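You operate a simulated robot arm through the tools that you are given. There is no shell and no other tool.

You are at the controls of a simulated two-armed robot. One attempt, no reset.

JOB
Take the teal wiping pad on the packing bench top and put it away on the right end of the former bench. Then close the packing waste drawer. Then open the packing right drawer, fetch the LOW size block from the inside of the packing right drawer and set it in the white lot fifty-seven carton and shut the drawer again. Then open the wash soap dispenser cover. Do these in the order given. Set down upright: teal wiping pad.

It is judged by the outcome, as a careful person would: the job done as asked, and still so three seconds after it is handed in. It fails if anything else is knocked over, pushed out of place, dropped, spilled or broken. A push-on lid holds only when it is set on centred and level and pressed home; a screw cap is set on level and turned clockwise until tight.

ROBOT AND FRAMES
Two 7-joint arms with two-finger parallel grippers on one trunk, on a base that drives. Base frame: it is fixed to the floor where the robot stands at the start and does not move with it; the origin is under the middle of the robot, x ahead of it, y to its left, z up; the surface under the hand at the start is at about z = 0.8. Units: m, degrees, N and s.
The left shoulder is at the start at [0.07, 0.13, 1.062], the right one opposite. With the tool pointing down near the work surface each hand reaches from about 0.22 to 0.52 m from the robot's upright axis, wherever it stands, measured 20 degrees to its own side. Places, roughly: packing right drawer [0.4, -0.5, 0.7]; packing waste drawer [0.2, 1, 0.2]; right end of the former bench [-4.3, 17.2, 0.9]; size block [0.5, -0.5, 0.75]; teal wiping pad (6x5x6 cm) [0.5, -0.1, 0.8]; wash soap dispenser cover [-6.8, 18.2, 1.3]; white lot fifty-seven carton [0.5, -0.25, 0.75]. Payload 1.57 kg a hand.
The tool frame of a hand sits at the grasp point between the pads (the TCP): z along the fingers, y along the line on which they close. The tips reach 0.03 m beyond it. The gripper opens to 0.08 m. The fingers are 0.017 m wide and 0.012 m thick; the gripper's body (0.04 by 0.082 m) begins 0.08 m behind the TCP.
Orientation is that of the tool frame in the base frame, as a unit quaternion [x, y, z, w]. With the fingers straight down and closing along the base's y, the tool's x points along the base's -x, its y along +y and its z along -z.

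CONTROLS
- The arms move only by the tool servo_tool. It takes "left_plan", "right_plan" or both (then of equal length, played together; a hand with none holds still); each is a list of rows, each an object of numbers (a shift or turn left out is 0, a gripper value left out holds the last): "tx", "ty", "tz": the shift along the base's x, y, z in units of 100 mm (1.0 is 100 mm); "ax", "ay", "az": the turn, a rotation vector about the base's x, y, z in units of 60 degrees (1.0 is 60 degrees). In form: [{"tx": .., "ty": .., "tz": .., "ax": .., "ay": .., "az": ..}, ...]. A call has 1 to 20 rows; each row is the pose to reach, as a shift and turn from the pose commanded when the call began. "left_fingers" and "right_fingers" are, for a hand that has rows, the opening in per cent of the stroke, from 0 (shut) to 100 (fully open), set as the call begins (left out, the last holds). A call with a number of a shift or a turn outside -1 to 1 is refused whole. A row lasts 0.2 s, in which the tool goes at most 0.05 m and 8.6 degrees; a call with a longer step from one row to the next is refused whole, and so is a gripper value outside its range. A pose out of reach is approached as far as the arm can. The call stops where the force on the tool passes 40 N (or 10 N more than at its start, if that is more) or the arm is blocked; 0.2 s more then pass. The fingers move at their own pace (about 0.108 m/s each) and stop on an object; they squeeze with about 23 N. The grip force told is the motor's: it shows also when the fingers shut on nothing. Time passes only in rows, and 0.2 s behind the last, so rows that repeat a pose let the fingers close. The reply holds the time, the measured pose of the TCP, the force on the tool along the base axes, the opening and the grip force, in the units named above and with some noise, with the torque about the TCP (base axes, N m) and any sound that the robot's microphone picked up.
- Cameras (640 x 400 px; columns grow to the right, rows downward): "scene" is now at [0.1138, -0.0621, 1.2881]; the picture's right is [-0.71, -0.70, 0.00], its down [-0.42, 0.43, -0.79] and it looks along [0.56, -0.57, -0.61] (base axes); focal length 214 px, centre (320, 200). "left" rides on the left gripper at [0.072, 0.007, -0.122] in its tool frame; the picture's right is [-0.09, 1.00, 0.00], its down [-0.84, -0.08, -0.54] and it looks along [-0.54, -0.05, 0.84] (tool axes); focal length 238 px, centre (320, 200). "right" rides on the right gripper at [0.072, -0.007, -0.122] in its tool frame; the picture's right is [0.09, 1.00, 0.00], its down [-0.84, 0.08, -0.54] and it looks along [-0.54, 0.05, 0.84] (tool axes); focal length 238 px, centre (320, 200). There is no depth. A picture from a camera that has moved, and an enlarged one, comes with that camera's place and axes in the base frame and with its lens.
- grab_frame(camera): a new picture of that camera. It takes no simulated time.
- lift_body(by): slides the trunk up (or, below 0, down) by that many m; the arms and the scene camera ride with it, the base frame stays. It gives what a move gives, with no picture.
- base_move(legs): drives the robot by 1 to 6 legs, each [ahead, left, turn to the left] in m, m and degrees, along the robot's own axes; the way and the turn of a leg run together, so that a leg with both is an arc; at most 1.5 m and 180 degrees a leg. The arms and the cameras ride along, it lands a little off, and it stops where it bumps. It gives what a move gives.
- aim_head(pan, tilt): turns the head with the scene camera to pan (to the left, within 86 degrees either way) and tilt (down, from -29 to 69), counted from straight ahead of the robot. It gives what a move gives.
- zoom(camera, box): a new picture of the part [left, top, right, bottom] of that camera's present view, enlarged. It takes no simulated time.
- close_job(): hands the job in; it is judged then, once.

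Nothing tells you exact positions but the pictures and the camera data. Unless the task says otherwise, let go and move clear before handing in.

The tools are called after "Emit:" by a JSON object that holds its "fn" and its "kwargs". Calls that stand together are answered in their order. servo_tool: Moves the arms, as the interface text tells. Its arguments: {"type":"object","properties":{"left_plan":{"type":"array"},"left_fingers":{"type":"number"},"right_plan":{"type":"array"},"right_fingers":{"type":"number"}},"required":[]} The other tools are called the same way: lift_body (by) slides the trunk up or down; base_move (legs) drives the base; aim_head (pan, tilt) turns the head that bears the scene camera; grab_frame (camera) takes a picture; zoom (camera, box) takes an enlarged picture of a part of a camera's view; close_job () hands the job in.

At the start:

```text
time_s: 0.0
left_position: [0.2254, -0.0355, 1.1207]
left_tcp_rot: [0.0, 1.0, 0.001, 0.0]
left_wrist_force: [0.2, 0.4, 0.4]
left_torque: [-0.02, 0.0, 0.02]
left_width: 0.0801
left_gripper_force: 0.0
right_position: [0.2444, -0.3765, 1.1366]
right_tcp_rot: [0.0, 1.0, -0.001, 0.0]
right_wrist_force: [-0.1, -0.3, 0.1]
right_torque: [-0.05, -0.02, 0.01]
right_width: 0.0797
right_gripper_force: 0.2
trunk travel left (down, up): [-0.7, 0.24]
robot x, y, heading: [-0.001, 0.0008, -0.0]
head pan, tilt: [-45.6, 37.4]
```

scene: 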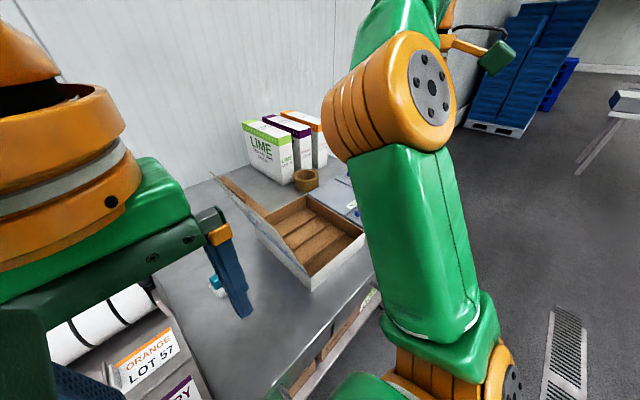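
right: 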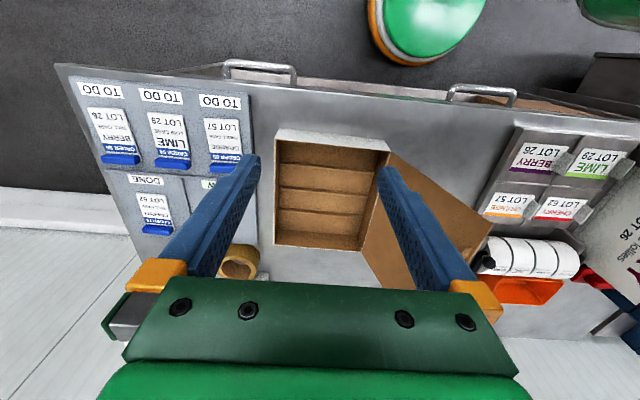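
left: 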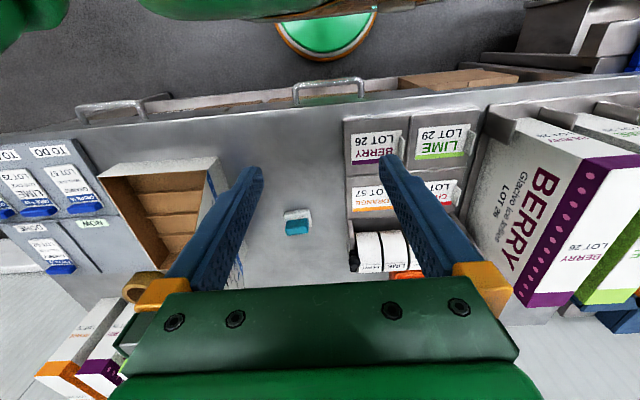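

I see a bench with an open white carton, a small teal pad, label trays and two drawer handles at the front edge. I'll look around with the head before moving anything.

Emit:
{"fn": "aim_head", "kwargs": {"pan": 0, "tilt": 45}}

Emit:
{"fn": "grab_frame", "kwargs": {"camera": "scene"}}

Emit:
{"fn": "zoom", "kwargs": {"camera": "left", "box": [200, 150, 400, 275]}}

Emit:
{"fn": "zoom", "kwargs": {"camera": "right", "box": [60, 50, 300, 250]}}

```text
time_s: 1.1
left_position: [0.2245, -0.0347, 1.1196]
left_tcp_rot: [0.0, 1.0, 0.0, 0.0]
left_wrist_force: [0.0, 0.0, 0.0]
left_torque: [0.01, -0.01, 0.01]
left_width: 0.08
left_gripper_force: 0.1
right_position: [0.2466, -0.3749, 1.1368]
right_tcp_rot: [0.001, 1.0, 0.0, -0.001]
right_wrist_force: [0.0, 0.4, -0.2]
right_torque: [0.0, -0.01, 0.04]
right_width: 0.0799
right_gripper_force: 0.1
trunk travel left (down, up): [-0.7, 0.24]
robot x, y, heading: [0.0035, 0.0009, -0.0]
head pan, tilt: [0.0, 45.0]
```

```text
taken
camera scene: at [0.1345, -0.0002, 1.2769], right [0.0, -1.0, 0.0], down [-0.71, 0.0, -0.71], along [0.71, 0.0, -0.71], focal length 214 px, centre (320, 200)
```

scene: 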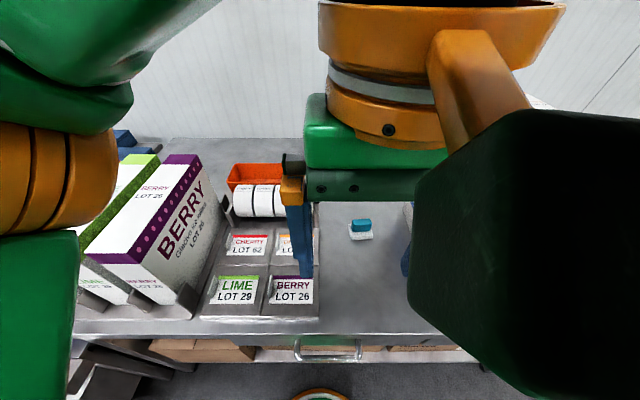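

```text
3.20 times, centred on (300, 212) of left
camera zoom: at [0.1528, -0.0279, 1.2418], right [0.09, 1.0, 0.0], down [0.84, -0.08, 0.54], along [0.54, -0.05, -0.84], focal length 763 px, centre (384, 160)
```

zoom: 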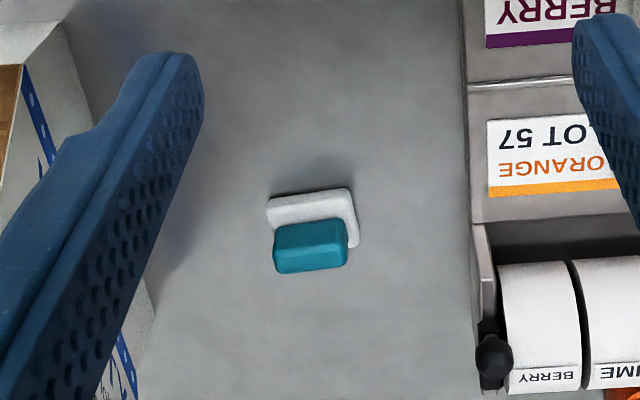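

```text
2.00 times, centred on (180, 150) of right
camera zoom: at [0.1739, -0.3829, 1.2582], right [-0.09, 1.0, 0.0], down [0.84, 0.08, 0.54], along [0.54, 0.05, -0.84], focal length 477 px, centre (600, 300)
```

zoom: 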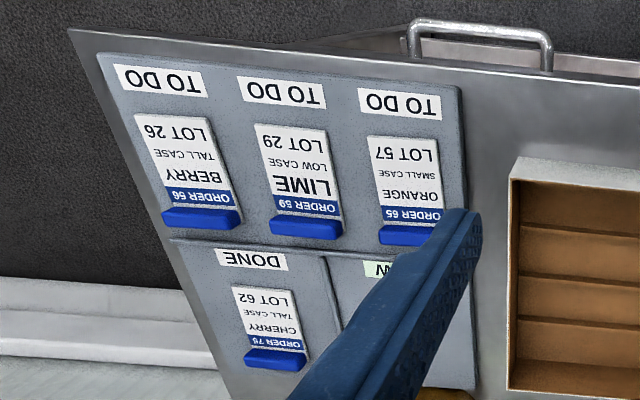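

The pad is a teal handle on a white base, about [0.5, -0.06]. I'll look left for the waste drawer and right for the right drawer.

Emit:
{"fn": "aim_head", "kwargs": {"pan": 75, "tilt": 45}}

Emit:
{"fn": "grab_frame", "kwargs": {"camera": "scene"}}

Emit:
{"fn": "aim_head", "kwargs": {"pan": 75, "tilt": 10}}

Emit:
{"fn": "grab_frame", "kwargs": {"camera": "scene"}}

Emit:
{"fn": "aim_head", "kwargs": {"pan": -80, "tilt": 30}}

Emit:
{"fn": "grab_frame", "kwargs": {"camera": "scene"}}

Emit:
{"fn": "aim_head", "kwargs": {"pan": 0, "tilt": 66}}

Emit:
{"fn": "grab_frame", "kwargs": {"camera": "scene"}}

```text
time_s: 2.6
left_position: [0.2247, -0.0352, 1.1197]
left_tcp_rot: [-0.001, 1.0, 0.0, 0.0]
left_wrist_force: [-0.1, -0.3, -0.6]
left_torque: [0.01, -0.04, 0.02]
left_width: 0.0799
left_gripper_force: 0.0
right_position: [0.2473, -0.3748, 1.1361]
right_tcp_rot: [0.0, 1.0, 0.0, 0.0]
right_wrist_force: [0.2, -0.9, 0.5]
right_torque: [-0.01, 0.0, 0.0]
right_width: 0.0799
right_gripper_force: 0.0
trunk travel left (down, up): [-0.7, 0.24]
robot x, y, heading: [-0.0003, -0.0015, 0.1]
head pan, tilt: [75.0, 45.0]
```

```text
taken
camera scene: at [0.0743, 0.0784, 1.2769], right [0.97, -0.26, 0.0], down [-0.18, -0.68, -0.71], along [0.18, 0.68, -0.71], focal length 214 px, centre (320, 200)
```

scene: 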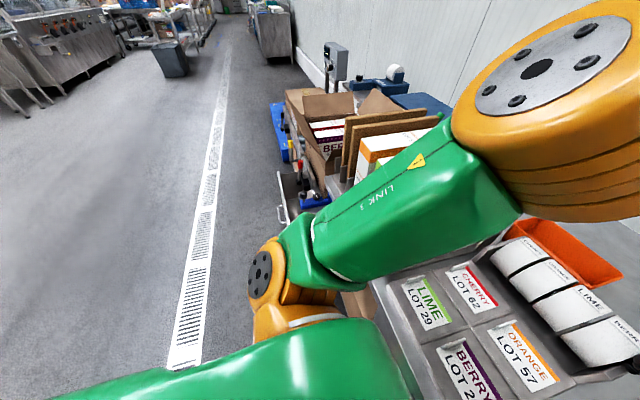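

```text
time_s: 3.6
left_position: [0.2256, -0.0346, 1.1196]
left_tcp_rot: [0.0, 1.0, 0.0, 0.0]
left_wrist_force: [0.0, -0.4, 0.2]
left_torque: [-0.03, 0.01, -0.01]
left_width: 0.08
left_gripper_force: 0.1
right_position: [0.2452, -0.3749, 1.1366]
right_tcp_rot: [-0.001, 1.0, 0.001, 0.001]
right_wrist_force: [0.4, 0.1, 0.5]
right_torque: [-0.01, 0.0, 0.03]
right_width: 0.08
right_gripper_force: 0.0
trunk travel left (down, up): [-0.7, 0.24]
robot x, y, heading: [-0.001, 0.0005, 0.1]
head pan, tilt: [75.0, 10.0]
```

```text
taken
camera scene: at [0.0772, 0.0897, 1.3318], right [0.97, -0.26, 0.0], down [-0.05, -0.17, -0.98], along [0.25, 0.95, -0.17], focal length 214 px, centre (320, 200)
```

scene: 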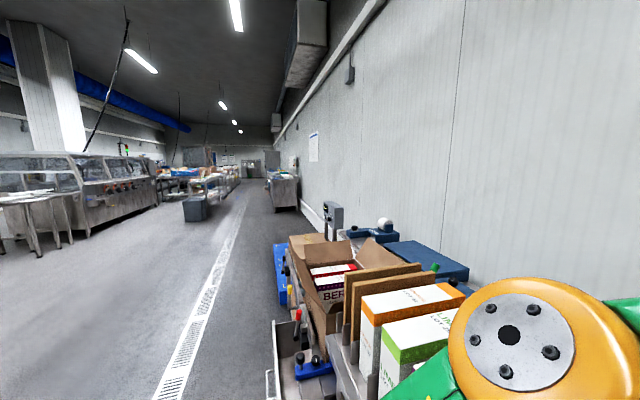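

```text
time_s: 6.0
left_position: [0.2253, -0.035, 1.1208]
left_tcp_rot: [0.0, 1.0, 0.0, 0.0]
left_wrist_force: [0.3, -1.0, -0.2]
left_torque: [0.01, -0.02, 0.01]
left_width: 0.0798
left_gripper_force: 0.0
right_position: [0.2467, -0.3754, 1.1359]
right_tcp_rot: [0.0, 1.0, 0.0, 0.0]
right_wrist_force: [0.1, 0.3, 0.3]
right_torque: [0.02, -0.03, -0.03]
right_width: 0.08
right_gripper_force: 0.1
trunk travel left (down, up): [-0.7, 0.24]
robot x, y, heading: [0.0011, -0.0019, 0.0]
head pan, tilt: [-80.0, 30.0]
```

```text
taken
camera scene: at [0.0689, -0.0892, 1.2995], right [-0.98, -0.17, 0.0], down [-0.09, 0.49, -0.87], along [0.15, -0.85, -0.5], focal length 214 px, centre (320, 200)
```

scene: 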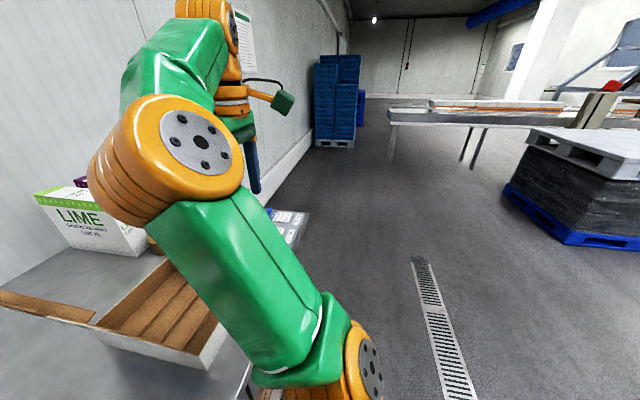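

```text
time_s: 7.5
left_position: [0.2242, -0.0357, 1.1202]
left_tcp_rot: [0.0, 1.0, 0.0, 0.001]
left_wrist_force: [0.3, 0.7, 0.6]
left_torque: [-0.04, 0.0, 0.01]
left_width: 0.0801
left_gripper_force: 0.0
right_position: [0.2462, -0.3762, 1.1367]
right_tcp_rot: [0.0, 1.0, 0.0, 0.0]
right_wrist_force: [0.5, 0.0, -0.3]
right_torque: [0.01, -0.01, 0.02]
right_width: 0.0799
right_gripper_force: 0.1
trunk travel left (down, up): [-0.7, 0.24]
robot x, y, heading: [-0.0021, -0.0007, 0.2]
head pan, tilt: [0.0, 66.0]
```

```text
taken
camera scene: at [0.1126, -0.0002, 1.2508], right [0.0, -1.0, 0.0], down [-0.91, 0.0, -0.41], along [0.41, 0.0, -0.91], focal length 214 px, centre (320, 200)
```

scene: 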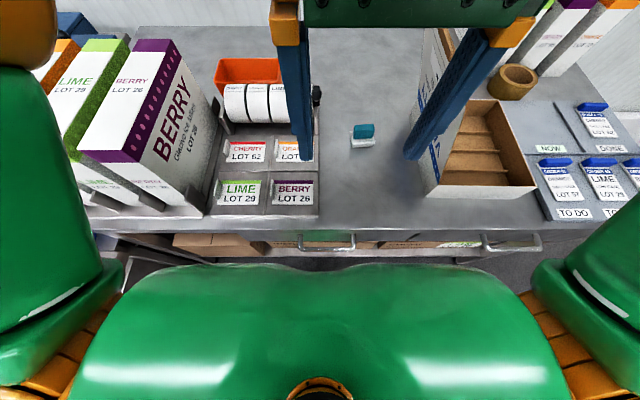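

I'll bring the left hand closer to the pad to see it properly.

Emit:
{"fn": "servo_tool", "kwargs": {"left_plan": [{"tx": 0.4, "ty": -0.2, "tz": -0.2}, {"tx": 0.8, "ty": -0.4, "tz": -0.4}, {"tx": 1.0, "ty": -0.6, "tz": -0.7}, {"tx": 1.0, "ty": -0.6, "tz": -0.9}], "left_fingers": 100}}

Emit:
{"fn": "grab_frame", "kwargs": {"camera": "left"}}

Emit:
{"fn": "grab_frame", "kwargs": {"camera": "scene"}}

```text
time_s: 8.5
left_position: [0.3235, -0.0878, 1.0373]
left_tcp_rot: [-0.002, 1.0, -0.001, 0.001]
left_wrist_force: [0.1, 0.2, -0.7]
left_torque: [0.02, -0.01, -0.03]
left_width: 0.0798
left_gripper_force: 0.0
left hand out of reach, approached as far as the arm can: row 3, 4
right_position: [0.246, -0.3767, 1.1349]
right_tcp_rot: [0.0, 1.0, 0.0, 0.001]
right_wrist_force: [-1.0, 0.7, -0.5]
right_torque: [0.0, 0.0, 0.01]
right_width: 0.0799
right_gripper_force: 0.1
trunk travel left (down, up): [-0.7, 0.24]
robot x, y, heading: [0.0007, -0.0008, -0.2]
head pan, tilt: [0.0, 66.0]
```

```text
taken
camera left: at [0.2509, -0.082, 1.1589], right [0.09, 1.0, 0.0], down [0.84, -0.07, 0.54], along [0.54, -0.05, -0.84], focal length 238 px, centre (320, 200)
```

left: 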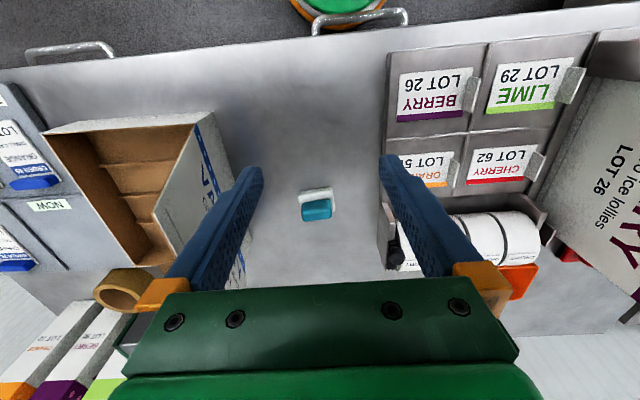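

```text
taken
camera scene: at [0.1127, -0.0006, 1.2508], right [0.0, -1.0, 0.0], down [-0.91, 0.0, -0.41], along [0.41, 0.0, -0.91], focal length 214 px, centre (320, 200)
```

scene: 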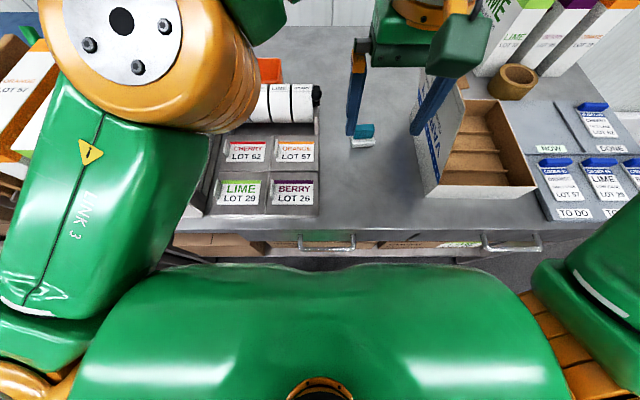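

The left arm runs out of reach there, so I'll retract it and use the right hand. I'll raise the right hand for a clear view of the carton flap next to the pad.

Emit:
{"fn": "servo_tool", "kwargs": {"left_plan": [{"tx": -0.4, "ty": 0.3, "tz": 0.4}, {"tx": -0.8, "ty": 0.7, "tz": 0.7}, {"tx": -1.0, "ty": 1.0, "tz": 0.8}, {"tx": -1.0, "ty": 1.0, "tz": 0.8}], "right_plan": [{"tx": -0.2, "ty": -0.3, "tz": 0.0}, {"tx": -0.4, "ty": -0.6, "tz": 0.0}, {"tx": -0.5, "ty": -0.9, "tz": 0.0}, {"tx": -0.5, "ty": -0.9, "tz": 0.0}]}}

Emit:
{"fn": "aim_head", "kwargs": {"pan": -15, "tilt": 55}}

Emit:
{"fn": "grab_frame", "kwargs": {"camera": "scene"}}

Emit:
{"fn": "grab_frame", "kwargs": {"camera": "right"}}

```text
refused: row 1 steps farther than a row can; nothing moved
```

```text
time_s: 9.3
left_position: [0.3225, -0.0887, 1.0381]
left_tcp_rot: [-0.001, 1.0, -0.002, 0.0]
left_wrist_force: [0.4, 0.8, -0.1]
left_torque: [-0.02, 0.02, 0.0]
left_width: 0.08
left_gripper_force: 0.0
right_position: [0.2466, -0.3763, 1.1353]
right_tcp_rot: [0.0, 1.0, 0.0, 0.0]
right_wrist_force: [0.2, -1.2, 0.2]
right_torque: [0.0, 0.0, -0.02]
right_width: 0.0801
right_gripper_force: 0.1
trunk travel left (down, up): [-0.7, 0.24]
robot x, y, heading: [-0.0009, 0.0024, 0.1]
head pan, tilt: [-15.0, 55.0]
```

```text
taken
camera scene: at [0.1227, -0.0187, 1.2634], right [-0.26, -0.97, 0.0], down [-0.79, 0.21, -0.57], along [0.55, -0.15, -0.82], focal length 214 px, centre (320, 200)
```

scene: 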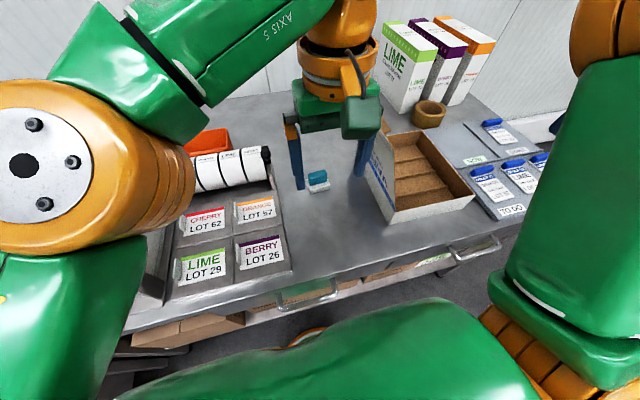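

```text
taken
camera right: at [0.1738, -0.3828, 1.2583], right [-0.09, 1.0, 0.0], down [0.84, 0.08, 0.54], along [0.54, 0.05, -0.84], focal length 238 px, centre (320, 200)
```

right: 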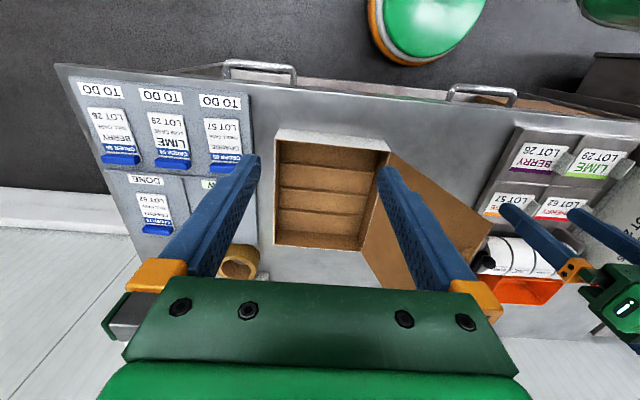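

Emit:
{"fn": "servo_tool", "kwargs": {"left_plan": [{"tx": -0.3, "ty": 0.2, "tz": 0.3}, {"tx": -0.6, "ty": 0.4, "tz": 0.6}, {"tx": -0.8, "ty": 0.8, "tz": 0.7}, {"tx": -1.0, "ty": 1.0, "tz": 0.8}, {"tx": -1.0, "ty": 1.0, "tz": 0.8}], "right_plan": [{"tx": -0.2, "ty": -0.3, "tz": 0.0}, {"tx": -0.3, "ty": -0.6, "tz": 0.0}, {"tx": -0.4, "ty": -0.9, "tz": 0.0}, {"tx": -0.4, "ty": -0.9, "tz": 0.0}, {"tx": -0.4, "ty": -0.9, "tz": 0.0}]}}

Emit:
{"fn": "grab_frame", "kwargs": {"camera": "scene"}}

Emit:
{"fn": "aim_head", "kwargs": {"pan": -40, "tilt": 55}}

Emit:
{"fn": "grab_frame", "kwargs": {"camera": "scene"}}

Emit:
{"fn": "grab_frame", "kwargs": {"camera": "left"}}

```text
time_s: 10.5
left_position: [0.222, 0.0111, 1.1188]
left_tcp_rot: [0.0, 1.0, 0.0, 0.0]
left_wrist_force: [-1.4, -0.4, -0.6]
left_torque: [0.04, -0.01, -0.02]
left_width: 0.0797
left_gripper_force: 0.0
right_position: [0.21, -0.4627, 1.1247]
right_tcp_rot: [0.0, 1.0, 0.0, -0.001]
right_wrist_force: [-0.4, 0.1, 0.0]
right_torque: [0.03, 0.01, 0.0]
right_width: 0.0797
right_gripper_force: 0.0
right hand out of reach, approached as far as the arm can: row 3, 4, 5
trunk travel left (down, up): [-0.7, 0.24]
robot x, y, heading: [-0.0019, 0.0009, -0.2]
head pan, tilt: [-15.0, 55.0]
```

```text
taken
camera scene: at [0.1228, -0.0196, 1.2635], right [-0.26, -0.97, 0.0], down [-0.79, 0.21, -0.57], along [0.55, -0.15, -0.82], focal length 214 px, centre (320, 200)
```

scene: 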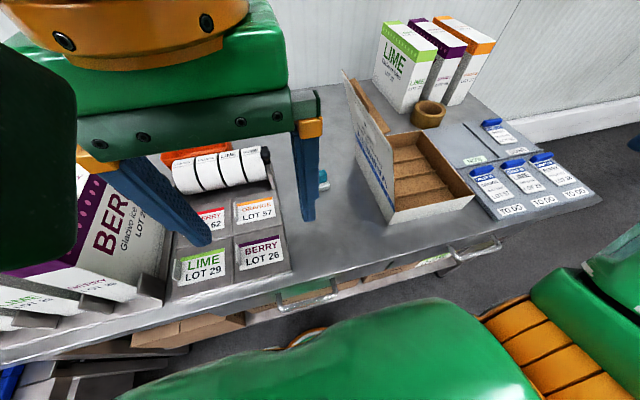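

```text
time_s: 11.4
left_position: [0.2223, 0.0102, 1.1193]
left_tcp_rot: [-0.002, 1.0, 0.0, 0.001]
left_wrist_force: [20.3, -20.5, -27.3]
left_torque: [2.62, 0.18, 1.89]
left_width: 0.0802
left_gripper_force: 0.0
right_position: [0.2098, -0.4615, 1.1252]
right_tcp_rot: [0.0, 1.0, -0.001, 0.0]
right_wrist_force: [0.7, -0.5, -0.1]
right_torque: [0.0, 0.01, -0.02]
right_width: 0.0802
right_gripper_force: 0.1
trunk travel left (down, up): [-0.7, 0.24]
robot x, y, heading: [0.0001, 0.0017, -0.0]
head pan, tilt: [-40.0, 55.0]
```

```text
taken
camera scene: at [0.1093, -0.0442, 1.2628], right [-0.62, -0.79, 0.0], down [-0.65, 0.51, -0.57], along [0.44, -0.35, -0.82], focal length 214 px, centre (320, 200)
```

scene: 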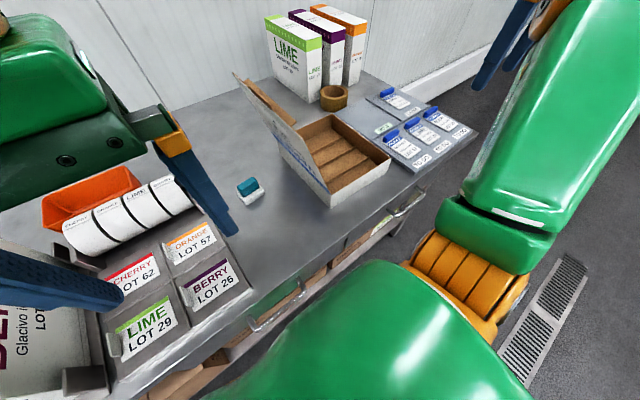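

```text
taken
camera left: at [0.151, 0.0172, 1.24], right [0.09, 1.0, 0.0], down [0.84, -0.07, 0.54], along [0.54, -0.05, -0.84], focal length 238 px, centre (320, 200)
```

left: 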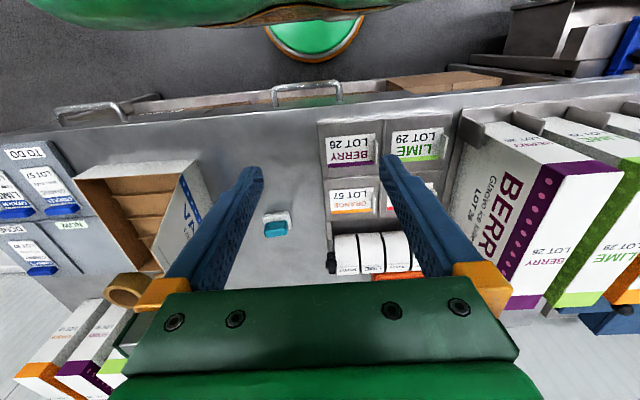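

The left gripper seems to have been touched by the head, so I'll move it away to the left. Then I'll zoom on the pad and carton.

Emit:
{"fn": "servo_tool", "kwargs": {"left_plan": [{"tx": 0.2, "ty": 0.4}, {"tx": 0.4, "ty": 0.8}, {"tx": 0.6, "ty": 1.0, "tz": -0.2}, {"tx": 0.6, "ty": 1.0, "tz": -0.2}]}}

Emit:
{"fn": "zoom", "kwargs": {"camera": "scene", "box": [200, 60, 440, 220]}}

Emit:
{"fn": "aim_head", "kwargs": {"pan": -10, "tilt": 55}}

Emit:
{"fn": "zoom", "kwargs": {"camera": "scene", "box": [200, 40, 520, 240]}}

```text
time_s: 12.4
left_position: [0.2812, 0.1114, 1.0997]
left_tcp_rot: [0.0, 1.0, 0.0, 0.0]
left_wrist_force: [0.5, -0.2, -1.3]
left_torque: [0.02, -0.03, 0.0]
left_width: 0.0799
left_gripper_force: 0.1
right_position: [0.2088, -0.4615, 1.1251]
right_tcp_rot: [0.0, 1.0, -0.001, 0.0]
right_wrist_force: [-1.2, -0.1, -0.7]
right_torque: [0.01, -0.02, 0.0]
right_width: 0.0801
right_gripper_force: 0.1
trunk travel left (down, up): [-0.7, 0.24]
robot x, y, heading: [0.0002, -0.0002, 0.3]
head pan, tilt: [-40.0, 55.0]
```

```text
2.50 times, centred on (320, 140) of scene
camera zoom: at [0.1081, -0.0468, 1.2635], right [-0.64, -0.77, 0.0], down [-0.63, 0.53, -0.57], along [0.44, -0.37, -0.82], focal length 536 px, centre (320, 350)
```

zoom: 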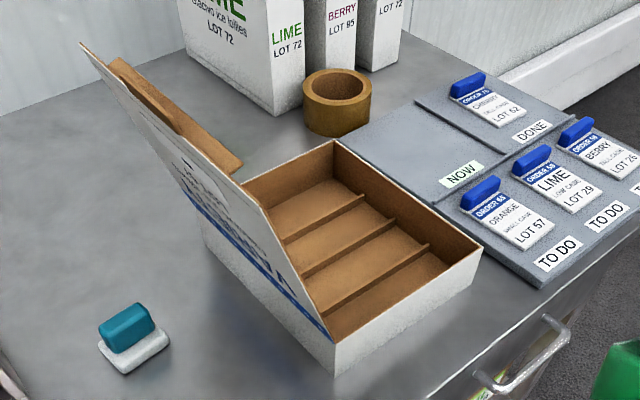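

```text
time_s: 13.3
left_position: [0.2803, 0.1114, 1.0999]
left_tcp_rot: [-0.001, 1.0, 0.001, 0.0]
left_wrist_force: [-0.1, 0.6, 0.6]
left_torque: [0.03, -0.01, 0.02]
left_width: 0.08
left_gripper_force: 0.1
right_position: [0.2109, -0.4614, 1.1254]
right_tcp_rot: [0.0, 1.0, 0.0, 0.0]
right_wrist_force: [-0.3, 0.4, 0.7]
right_torque: [0.01, 0.01, 0.0]
right_width: 0.0801
right_gripper_force: 0.0
trunk travel left (down, up): [-0.7, 0.24]
robot x, y, heading: [0.0017, -0.0002, -0.1]
head pan, tilt: [-10.0, 55.0]
```

```text
2.00 times, centred on (360, 140) of scene
camera zoom: at [0.1242, -0.0127, 1.2635], right [-0.17, -0.98, 0.0], down [-0.81, 0.14, -0.57], along [0.56, -0.1, -0.82], focal length 429 px, centre (240, 320)
```

zoom: 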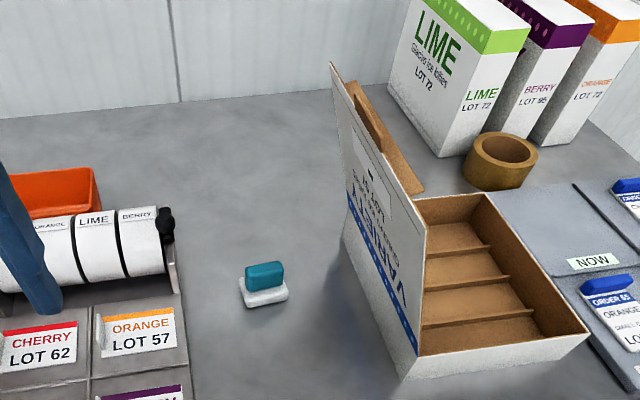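

The carton lid stands up and leans toward the pad, with its top edge near y=-0.17, z=1.06. I'll take the pad with the left hand from the left, closing along x, after shifting the base right. First I'll retract the left hand and yaw it.

Emit:
{"fn": "servo_tool", "kwargs": {"left_plan": [{"tx": -0.3, "ty": 0.15, "az": -0.14}, {"tx": -0.6, "ty": 0.3, "az": -0.28}, {"tx": -0.8, "ty": 0.4, "az": -0.42}, {"tx": -0.8, "ty": 0.4, "az": -0.56}, {"tx": -0.8, "ty": 0.4, "az": -0.7}, {"tx": -0.8, "ty": 0.4, "az": -0.84}, {"tx": -0.8, "ty": 0.4, "az": -0.98}]}}

Emit:
{"fn": "servo_tool", "kwargs": {"left_plan": [{"az": -0.13}, {"az": -0.26}, {"az": -0.39}, {"az": -0.52}, {"az": -0.52}]}}

Emit:
{"fn": "grab_frame", "kwargs": {"camera": "left"}}

```text
time_s: 14.9
left_position: [0.2015, 0.1501, 1.099]
left_tcp_rot: [0.492, 0.871, 0.0, 0.0]
left_wrist_force: [0.0, -0.3, 0.7]
left_torque: [-0.02, 0.01, -0.01]
left_width: 0.0803
left_gripper_force: 0.1
right_position: [0.2089, -0.4622, 1.1259]
right_tcp_rot: [-0.001, 1.0, 0.0, 0.0]
right_wrist_force: [0.3, 0.1, 0.2]
right_torque: [0.01, 0.01, 0.0]
right_width: 0.0801
right_gripper_force: 0.0
trunk travel left (down, up): [-0.7, 0.24]
robot x, y, heading: [0.0003, 0.0032, 0.0]
head pan, tilt: [-10.0, 55.0]
```

```text
time_s: 16.1
left_position: [0.1856, 0.1344, 1.0816]
left_tcp_rot: [0.708, 0.706, 0.0, 0.0]
left_wrist_force: [0.5, 0.0, 0.7]
left_torque: [-0.02, -0.01, 0.02]
left_width: 0.0798
left_gripper_force: 0.1
left hand out of reach, approached as far as the arm can: row 3, 4, 5
right_position: [0.2095, -0.4616, 1.1256]
right_tcp_rot: [0.0, 1.0, 0.0, -0.001]
right_wrist_force: [-0.7, -0.8, 0.2]
right_torque: [-0.01, 0.0, 0.01]
right_width: 0.0801
right_gripper_force: 0.2
trunk travel left (down, up): [-0.7, 0.24]
robot x, y, heading: [0.0006, -0.0003, -0.0]
head pan, tilt: [-10.0, 55.0]
```

```text
taken
camera left: at [0.1924, 0.2064, 1.2034], right [1.0, -0.09, 0.0], down [-0.08, -0.84, 0.54], along [-0.05, -0.54, -0.84], focal length 238 px, centre (320, 200)
```

left: 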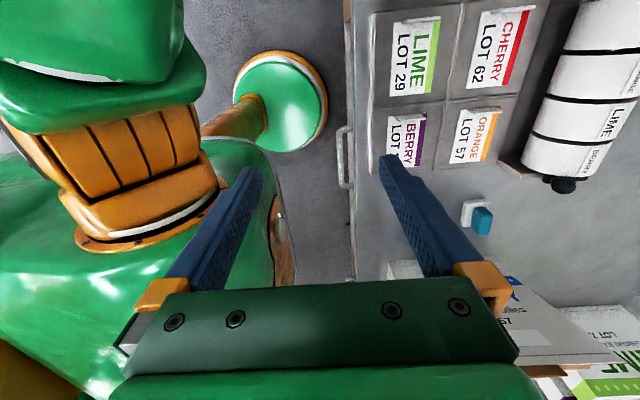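

Yaw done. Now I'll drive back, right, and forward.

Emit:
{"fn": "base_move", "kwargs": {"legs": [[-0.12, 0, 0], [0, -0.25, 0], [0.12, 0, 0]]}}

Emit:
{"fn": "aim_head", "kwargs": {"pan": 15, "tilt": 55}}

Emit:
{"fn": "grab_frame", "kwargs": {"camera": "scene"}}

Emit:
{"fn": "grab_frame", "kwargs": {"camera": "left"}}

```text
time_s: 19.6
left_position: [0.1829, -0.1123, 1.0829]
left_tcp_rot: [0.708, 0.706, 0.0, 0.001]
left_wrist_force: [0.6, 0.1, -0.2]
left_torque: [-0.01, 0.0, -0.02]
left_width: 0.0799
left_gripper_force: 0.0
right_position: [0.2068, -0.7083, 1.1249]
right_tcp_rot: [0.001, 1.0, 0.0, 0.001]
right_wrist_force: [0.1, -0.1, 0.7]
right_torque: [-0.04, 0.0, 0.03]
right_width: 0.0802
right_gripper_force: 0.1
trunk travel left (down, up): [-0.7, 0.24]
robot x, y, heading: [0.0005, -0.2468, 0.0]
head pan, tilt: [-10.0, 55.0]
```

```text
time_s: 20.5
left_position: [0.1853, -0.1118, 1.0825]
left_tcp_rot: [0.708, 0.706, 0.0, 0.001]
left_wrist_force: [-0.4, -0.7, -0.7]
left_torque: [-0.03, -0.01, 0.01]
left_width: 0.0802
left_gripper_force: 0.0
right_position: [0.2078, -0.7078, 1.1254]
right_tcp_rot: [0.001, 1.0, -0.001, -0.001]
right_wrist_force: [-0.7, -0.6, 1.1]
right_torque: [-0.04, 0.0, -0.01]
right_width: 0.0803
right_gripper_force: 0.1
trunk travel left (down, up): [-0.7, 0.24]
robot x, y, heading: [0.0037, -0.2468, -0.0]
head pan, tilt: [15.0, 55.0]
```

```text
taken
camera scene: at [0.1222, -0.228, 1.2635], right [0.26, -0.97, 0.0], down [-0.79, -0.21, -0.57], along [0.55, 0.15, -0.82], focal length 214 px, centre (320, 200)
```

scene: 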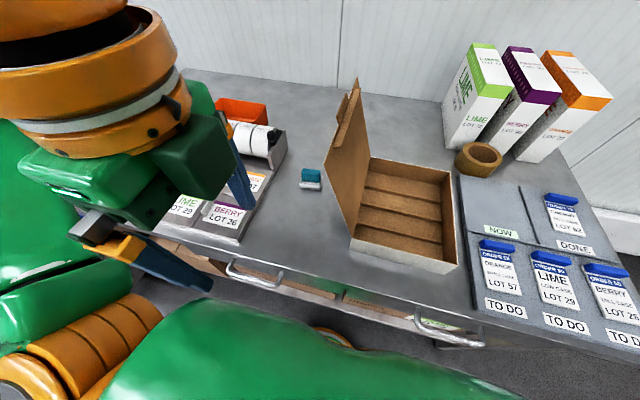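

```text
taken
camera left: at [0.1924, -0.0404, 1.2035], right [1.0, -0.09, 0.0], down [-0.08, -0.84, 0.54], along [-0.05, -0.54, -0.84], focal length 238 px, centre (320, 200)
```

left: 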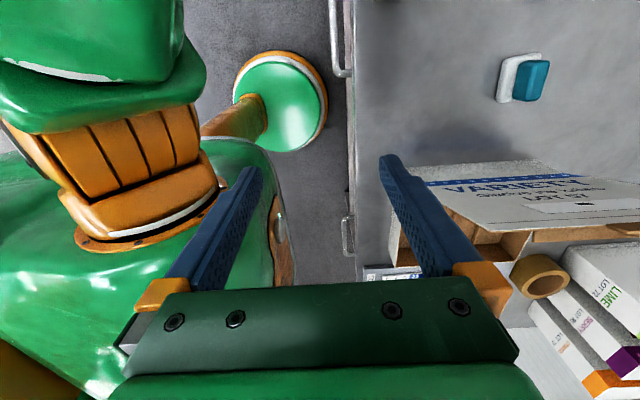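

The lid reads "VARIETY … LOT 57". I'll move the left hand over toward the pad, keeping left of the lid.

Emit:
{"fn": "servo_tool", "kwargs": {"left_plan": [{"tx": 0.2, "ty": 0.35}, {"tx": 0.6, "ty": 0.55, "tz": -0.1}, {"tx": 1.0, "ty": 0.6, "tz": -0.3}, {"tx": 1.0, "ty": 0.6, "tz": -0.6}, {"tx": 1.0, "ty": 0.6, "tz": -0.6}]}}

Emit:
{"fn": "servo_tool", "kwargs": {"left_plan": [{"tx": 0.4}, {"tx": 0.8}, {"tx": 0.8}]}}

Emit:
{"fn": "grab_frame", "kwargs": {"camera": "left"}}

Emit:
{"fn": "grab_frame", "kwargs": {"camera": "scene"}}

```text
time_s: 21.7
left_position: [0.2254, -0.1042, 1.0089]
left_tcp_rot: [0.707, 0.707, 0.001, 0.001]
left_wrist_force: [0.2, 0.8, -0.1]
left_torque: [0.02, -0.06, 0.04]
left_width: 0.0801
left_gripper_force: 0.0
left hand out of reach, approached as far as the arm can: row 1, 2, 3, 4, 5
right_position: [0.2079, -0.7091, 1.1249]
right_tcp_rot: [0.0, 1.0, 0.0, 0.0]
right_wrist_force: [-0.3, -0.4, -0.3]
right_torque: [0.0, -0.01, 0.02]
right_width: 0.08
right_gripper_force: 0.0
trunk travel left (down, up): [-0.7, 0.24]
robot x, y, heading: [-0.0006, -0.2458, -0.1]
head pan, tilt: [15.0, 55.0]
```

```text
time_s: 22.5
left_position: [0.2515, -0.1344, 0.996]
left_tcp_rot: [0.707, 0.707, 0.0, -0.001]
left_wrist_force: [0.0, 0.2, 0.1]
left_torque: [-0.06, 0.0, 0.01]
left_width: 0.0801
left_gripper_force: 0.1
left hand out of reach, approached as far as the arm can: row 1, 2, 3
right_position: [0.2078, -0.7083, 1.1248]
right_tcp_rot: [0.0, 1.0, -0.001, 0.0]
right_wrist_force: [-0.6, 0.1, -0.2]
right_torque: [0.03, -0.01, -0.02]
right_width: 0.0801
right_gripper_force: 0.2
trunk travel left (down, up): [-0.7, 0.24]
robot x, y, heading: [-0.0018, -0.2469, 0.0]
head pan, tilt: [15.0, 55.0]
```

```text
taken
camera left: at [0.2572, -0.063, 1.1176], right [1.0, -0.09, 0.0], down [-0.08, -0.84, 0.54], along [-0.05, -0.54, -0.84], focal length 238 px, centre (320, 200)
```

left: 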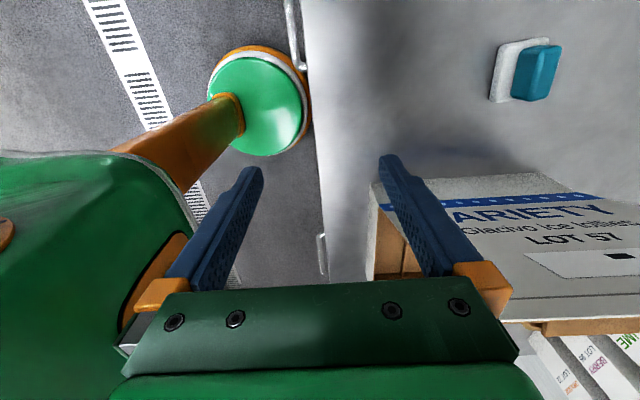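

```text
taken
camera scene: at [0.122, -0.2277, 1.2635], right [0.26, -0.97, 0.0], down [-0.79, -0.21, -0.57], along [0.55, 0.15, -0.82], focal length 214 px, centre (320, 200)
```

scene: 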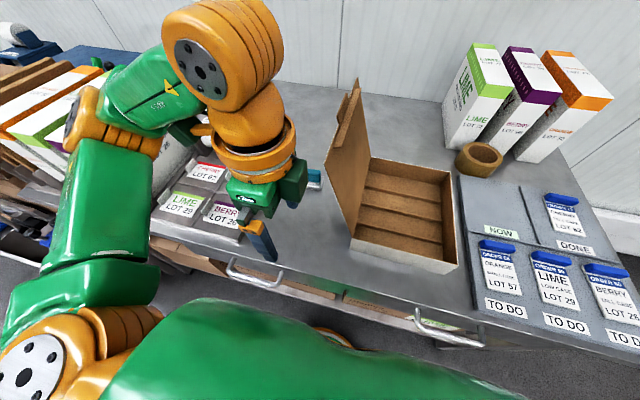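

The carton is confirmed as LOT 57. This yaw direction reaches poorly, so I'll retract and try the opposite yaw.

Emit:
{"fn": "servo_tool", "kwargs": {"left_plan": [{"tx": -0.3, "ty": 0.1, "tz": 0.3}, {"tx": -0.5, "ty": 0.3, "tz": 0.6}, {"tx": -0.5, "ty": 0.3, "tz": 0.9}, {"tx": -0.5, "ty": 0.3, "tz": 0.9, "az": 0.14}, {"tx": -0.5, "ty": 0.3, "tz": 0.9, "az": 0.28}, {"tx": -0.5, "ty": 0.3, "tz": 0.9, "az": 0.42}, {"tx": -0.5, "ty": 0.3, "tz": 0.9, "az": 0.56}, {"tx": -0.5, "ty": 0.3, "tz": 0.9, "az": 0.7}, {"tx": -0.5, "ty": 0.3, "tz": 0.9, "az": 0.84}, {"tx": -0.5, "ty": 0.3, "tz": 0.9, "az": 0.98}]}}

Emit:
{"fn": "servo_tool", "kwargs": {"left_plan": [{"az": 0.14}, {"az": 0.28}, {"az": 0.42}, {"az": 0.56}, {"az": 0.7}, {"az": 0.84}, {"az": 0.98}]}}

Emit:
{"fn": "servo_tool", "kwargs": {"left_plan": [{"az": 0.14}, {"az": 0.28}, {"az": 0.42}, {"az": 0.56}, {"az": 0.7}, {"az": 0.84}, {"az": 0.98}, {"az": 1.0}]}}

Emit:
{"fn": "grab_frame", "kwargs": {"camera": "scene"}}

```text
time_s: 24.7
left_position: [0.2006, -0.1042, 1.086]
left_tcp_rot: [0.268, 0.964, -0.001, -0.001]
left_wrist_force: [0.7, -0.4, -0.7]
left_torque: [-0.01, -0.03, -0.03]
left_width: 0.08
left_gripper_force: 0.0
left hand out of reach, approached as far as the arm can: row 3
right_position: [0.2083, -0.7088, 1.1245]
right_tcp_rot: [0.002, 1.0, -0.001, 0.0]
right_wrist_force: [-0.6, 0.4, -0.2]
right_torque: [0.0, -0.01, 0.02]
right_width: 0.0799
right_gripper_force: 0.1
trunk travel left (down, up): [-0.7, 0.24]
robot x, y, heading: [0.0006, -0.2439, 0.0]
head pan, tilt: [15.0, 55.0]
```

```text
time_s: 26.3
left_position: [0.2004, -0.1048, 1.0854]
left_tcp_rot: [-0.24, 0.971, 0.0, -0.001]
left_wrist_force: [-0.2, 0.6, 0.2]
left_torque: [0.03, 0.03, 0.01]
left_width: 0.0799
left_gripper_force: 0.1
right_position: [0.207, -0.7083, 1.1245]
right_tcp_rot: [0.0, 1.0, -0.001, 0.0]
right_wrist_force: [0.9, 0.1, 0.5]
right_torque: [0.01, 0.03, 0.0]
right_width: 0.0802
right_gripper_force: 0.1
trunk travel left (down, up): [-0.7, 0.24]
robot x, y, heading: [-0.003, -0.2448, -0.1]
head pan, tilt: [15.0, 55.0]
```

```text
time_s: 28.1
left_position: [0.2004, -0.1034, 1.0855]
left_tcp_rot: [-0.692, 0.722, 0.001, 0.0]
left_wrist_force: [-0.4, 0.0, -0.3]
left_torque: [0.02, 0.0, -0.01]
left_width: 0.0799
left_gripper_force: 0.0
right_position: [0.2071, -0.7091, 1.1247]
right_tcp_rot: [0.0, 1.0, -0.001, 0.0]
right_wrist_force: [0.3, -0.8, -0.1]
right_torque: [0.02, 0.01, 0.0]
right_width: 0.0799
right_gripper_force: 0.1
trunk travel left (down, up): [-0.7, 0.24]
robot x, y, heading: [-0.0001, -0.2433, 0.2]
head pan, tilt: [15.0, 55.0]
```

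```text
taken
camera scene: at [0.1221, -0.2279, 1.2635], right [0.26, -0.97, 0.0], down [-0.79, -0.21, -0.57], along [0.55, 0.15, -0.82], focal length 214 px, centre (320, 200)
```

scene: 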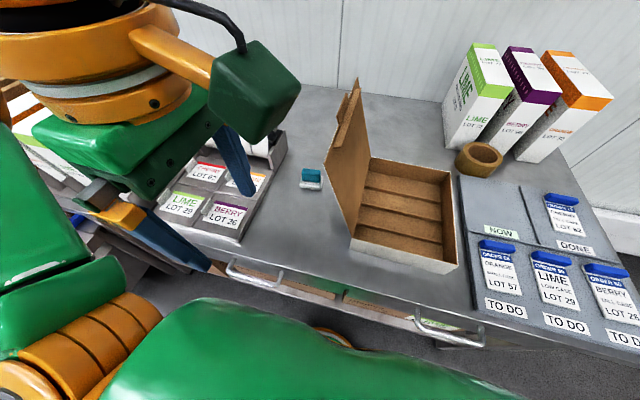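

Yaw +90° works well. I'll shift the base about 0.09 m left and 0.02 m forward, then lean the hand left by about 22° so its camera clears the lid.

Emit:
{"fn": "base_move", "kwargs": {"legs": [[0.02, 0.09, 0]]}}

Emit:
{"fn": "servo_tool", "kwargs": {"left_plan": [{"ax": -0.13, "tx": 0.3}, {"ax": -0.26, "tx": 0.7}, {"ax": -0.37, "tx": 1.0}, {"ax": -0.37, "tx": 1.0, "tz": -0.4}, {"ax": -0.37, "tx": 1.0, "tz": -0.7}, {"ax": -0.37, "tx": 1.0, "tz": -0.7}]}}

Emit:
{"fn": "grab_frame", "kwargs": {"camera": "left"}}

Emit:
{"fn": "grab_frame", "kwargs": {"camera": "scene"}}

```text
time_s: 29.2
left_position: [0.2207, -0.0173, 1.0855]
left_tcp_rot: [-0.691, 0.723, 0.001, 0.002]
left_wrist_force: [0.6, -0.5, -0.7]
left_torque: [0.0, -0.02, 0.0]
left_width: 0.0799
left_gripper_force: 0.1
right_position: [0.2273, -0.6232, 1.1234]
right_tcp_rot: [0.002, 1.0, 0.001, 0.0]
right_wrist_force: [-0.4, 0.0, 0.8]
right_torque: [0.04, 0.02, 0.01]
right_width: 0.0799
right_gripper_force: 0.1
trunk travel left (down, up): [-0.7, 0.24]
robot x, y, heading: [0.0214, -0.1601, -0.2]
head pan, tilt: [15.0, 55.0]
```

```text
time_s: 30.6
left_position: [0.321, -0.0154, 1.0162]
left_tcp_rot: [-0.678, 0.709, -0.14, -0.134]
left_wrist_force: [-0.2, -1.2, 0.1]
left_torque: [-0.02, -0.05, 0.03]
left_width: 0.0799
left_gripper_force: 0.2
right_position: [0.2264, -0.6213, 1.1246]
right_tcp_rot: [0.0, 1.0, 0.0, 0.0]
right_wrist_force: [0.0, 0.4, 0.5]
right_torque: [-0.01, -0.01, 0.0]
right_width: 0.0799
right_gripper_force: 0.0
trunk travel left (down, up): [-0.7, 0.24]
robot x, y, heading: [0.0182, -0.1551, 0.0]
head pan, tilt: [15.0, 55.0]
```

```text
taken
camera left: at [0.3118, -0.0353, 1.1556], right [-0.99, 0.13, -0.05], down [0.11, 0.98, 0.19], along [0.07, 0.18, -0.98], focal length 238 px, centre (320, 200)
```

left: 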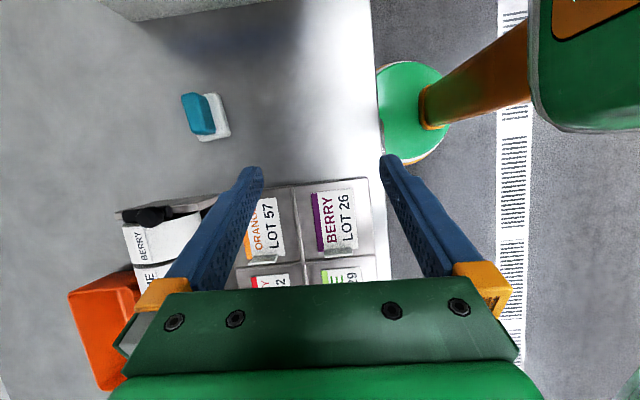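

```text
taken
camera scene: at [0.1423, -0.139, 1.2635], right [0.26, -0.97, 0.0], down [-0.79, -0.21, -0.57], along [0.55, 0.15, -0.82], focal length 214 px, centre (320, 200)
```

scene: 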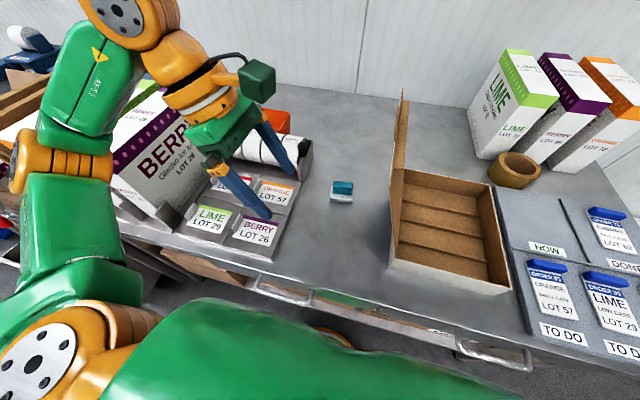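

Emit:
{"fn": "servo_tool", "kwargs": {"left_plan": [{"tx": 0.4, "ty": -0.15, "tz": -0.15}, {"tx": 0.8, "ty": -0.3, "tz": -0.3}, {"tx": 1.0, "ty": -0.5, "tz": -0.5}, {"tx": 1.0, "ty": -0.5, "tz": -0.5}]}}

Emit:
{"fn": "servo_tool", "kwargs": {"left_plan": [{"tx": 0.35, "ty": -0.05, "tz": -0.2}, {"tx": 0.53, "ty": -0.09, "tz": -0.36}, {"tx": 0.53, "ty": -0.09, "tz": -0.36}]}}

Emit:
{"fn": "grab_frame", "kwargs": {"camera": "left"}}

Emit:
{"fn": "grab_frame", "kwargs": {"camera": "scene"}}

```text
time_s: 31.6
left_position: [0.4225, -0.0661, 0.9657]
left_tcp_rot: [-0.678, 0.71, -0.138, -0.133]
left_wrist_force: [-0.3, -0.4, -0.2]
left_torque: [-0.01, 0.02, 0.0]
left_width: 0.0797
left_gripper_force: 0.0
right_position: [0.2275, -0.6196, 1.1263]
right_tcp_rot: [0.001, 1.0, -0.001, 0.0]
right_wrist_force: [0.6, 0.1, 0.3]
right_torque: [0.03, 0.03, 0.0]
right_width: 0.0799
right_gripper_force: 0.0
trunk travel left (down, up): [-0.7, 0.24]
robot x, y, heading: [0.0203, -0.1586, 0.1]
head pan, tilt: [15.0, 55.0]
```

```text
time_s: 32.4
left_position: [0.4729, -0.0741, 0.9294]
left_tcp_rot: [-0.678, 0.71, -0.139, -0.133]
left_wrist_force: [-0.6, 0.0, 0.5]
left_torque: [0.01, -0.01, -0.01]
left_width: 0.0799
left_gripper_force: 0.0
right_position: [0.2265, -0.6197, 1.1262]
right_tcp_rot: [0.001, 1.0, -0.001, 0.0]
right_wrist_force: [-0.1, 0.5, 0.3]
right_torque: [0.05, -0.04, -0.02]
right_width: 0.08
right_gripper_force: 0.1
trunk travel left (down, up): [-0.7, 0.24]
robot x, y, heading: [0.023, -0.1577, -0.2]
head pan, tilt: [15.0, 55.0]
```

```text
taken
camera left: at [0.4639, -0.0947, 1.0693], right [-0.99, 0.13, -0.05], down [0.11, 0.98, 0.19], along [0.07, 0.18, -0.98], focal length 238 px, centre (320, 200)
```

left: 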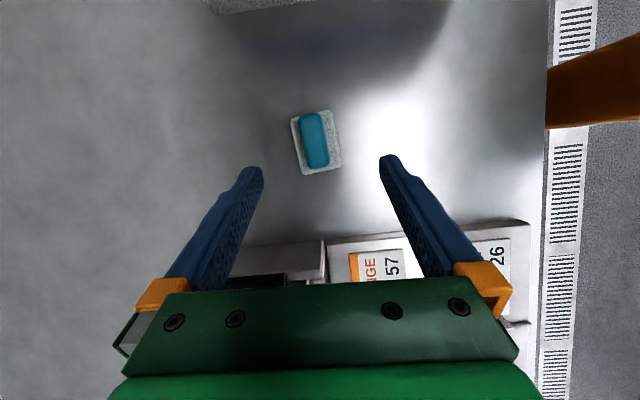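

```text
taken
camera scene: at [0.1417, -0.1386, 1.2635], right [0.26, -0.97, 0.0], down [-0.79, -0.21, -0.57], along [0.55, 0.15, -0.82], focal length 214 px, centre (320, 200)
```

scene: 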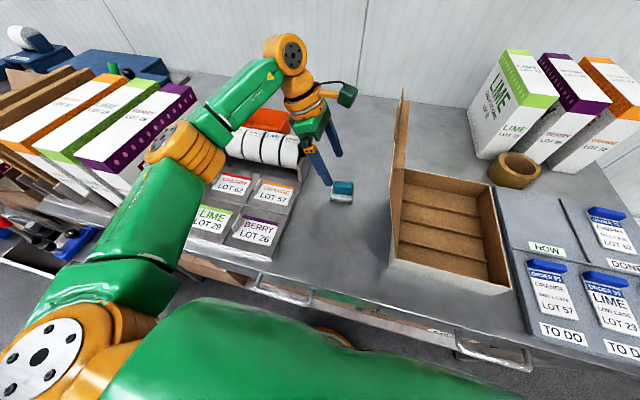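

The hand lines up with the pad. I'll descend along the lean to just above its base and look.

Emit:
{"fn": "servo_tool", "kwargs": {"left_plan": [{"tx": 0.05, "ty": -0.15, "tz": -0.35}, {"tx": 0.05, "ty": -0.34, "tz": -0.65}, {"tx": 0.05, "ty": -0.34, "tz": -0.78}, {"tx": 0.05, "ty": -0.34, "tz": -0.78}]}}

Emit:
{"fn": "grab_frame", "kwargs": {"camera": "left"}}

Emit:
{"fn": "zoom", "kwargs": {"camera": "scene", "box": [240, 80, 440, 240]}}

```text
time_s: 33.4
left_position: [0.4791, -0.1089, 0.8512]
left_tcp_rot: [-0.678, 0.709, -0.139, -0.133]
left_wrist_force: [0.2, 0.0, -0.3]
left_torque: [-0.03, -0.01, 0.01]
left_width: 0.0801
left_gripper_force: 0.1
right_position: [0.2277, -0.6197, 1.126]
right_tcp_rot: [0.001, 1.0, -0.001, 0.0]
right_wrist_force: [0.8, 0.8, 0.2]
right_torque: [0.06, -0.01, -0.01]
right_width: 0.0799
right_gripper_force: 0.1
trunk travel left (down, up): [-0.7, 0.24]
robot x, y, heading: [0.0207, -0.1542, -0.4]
head pan, tilt: [15.0, 55.0]
```

```text
taken
camera left: at [0.469, -0.1289, 0.9908], right [-0.99, 0.13, -0.05], down [0.11, 0.98, 0.19], along [0.07, 0.18, -0.98], focal length 238 px, centre (320, 200)
```

left: 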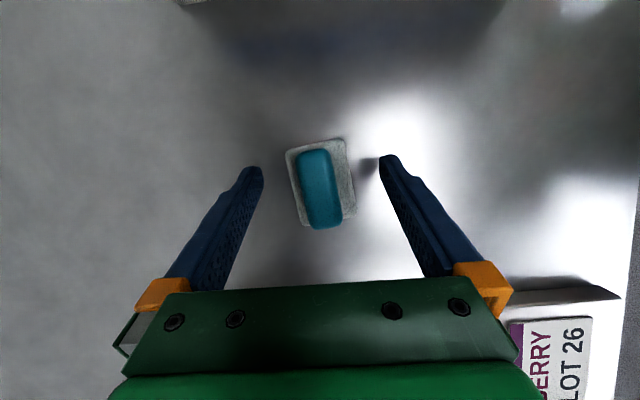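

```text
2.50 times, centred on (340, 160) of scene
camera zoom: at [0.1424, -0.1389, 1.2635], right [0.26, -0.97, 0.0], down [-0.79, -0.21, -0.57], along [0.55, 0.15, -0.82], focal length 536 px, centre (270, 300)
```

zoom: 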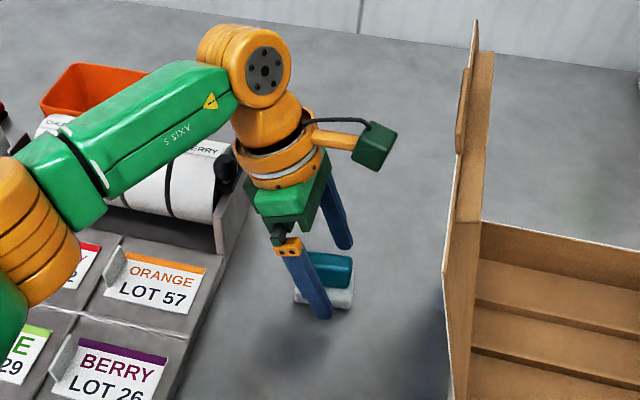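

The fingers straddle the handle. I'll close and read the width.

Emit:
{"fn": "servo_tool", "kwargs": {"left_plan": [{}, {}, {}, {}], "left_fingers": 0}}

Emit:
{"fn": "grab_frame", "kwargs": {"camera": "left"}}

Emit:
{"fn": "zoom", "kwargs": {"camera": "scene", "box": [240, 80, 440, 240]}}

```text
time_s: 34.4
left_position: [0.4786, -0.1093, 0.8521]
left_tcp_rot: [-0.678, 0.71, -0.139, -0.134]
left_wrist_force: [0.2, -0.3, 1.1]
left_torque: [-0.05, 0.06, 0.02]
left_width: 0.0213
left_gripper_force: 22.8
right_position: [0.2266, -0.6187, 1.1255]
right_tcp_rot: [0.001, 1.0, -0.001, 0.0]
right_wrist_force: [0.4, -1.1, -0.6]
right_torque: [0.03, 0.03, 0.0]
right_width: 0.08
right_gripper_force: 0.1
trunk travel left (down, up): [-0.7, 0.24]
robot x, y, heading: [0.0222, -0.1576, -0.1]
head pan, tilt: [15.0, 55.0]
```

```text
taken
camera left: at [0.4687, -0.1287, 0.9913], right [-0.99, 0.13, -0.05], down [0.11, 0.98, 0.19], along [0.07, 0.18, -0.98], focal length 238 px, centre (320, 200)
```

left: 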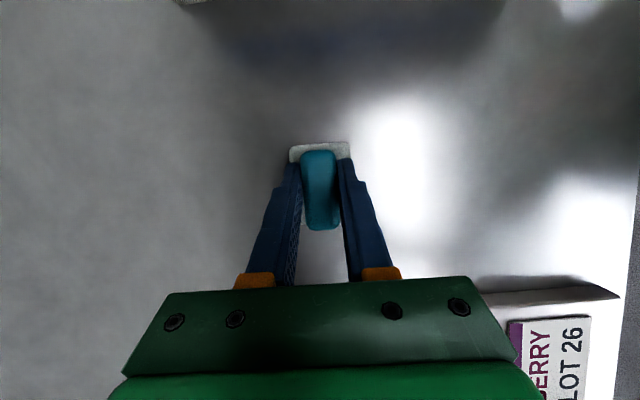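

```text
2.50 times, centred on (340, 160) of scene
camera zoom: at [0.142, -0.1389, 1.2635], right [0.26, -0.97, 0.0], down [-0.79, -0.21, -0.57], along [0.55, 0.15, -0.82], focal length 536 px, centre (270, 300)
```

zoom: 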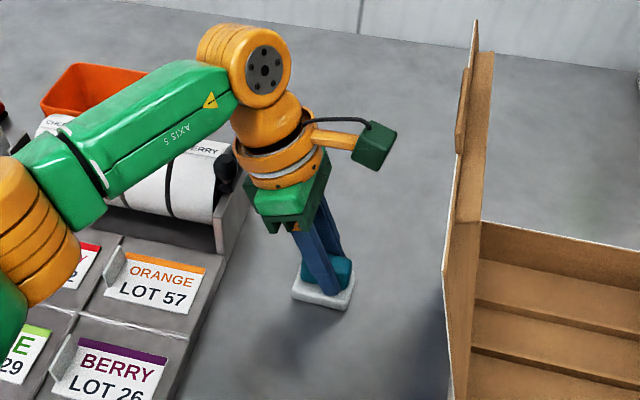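

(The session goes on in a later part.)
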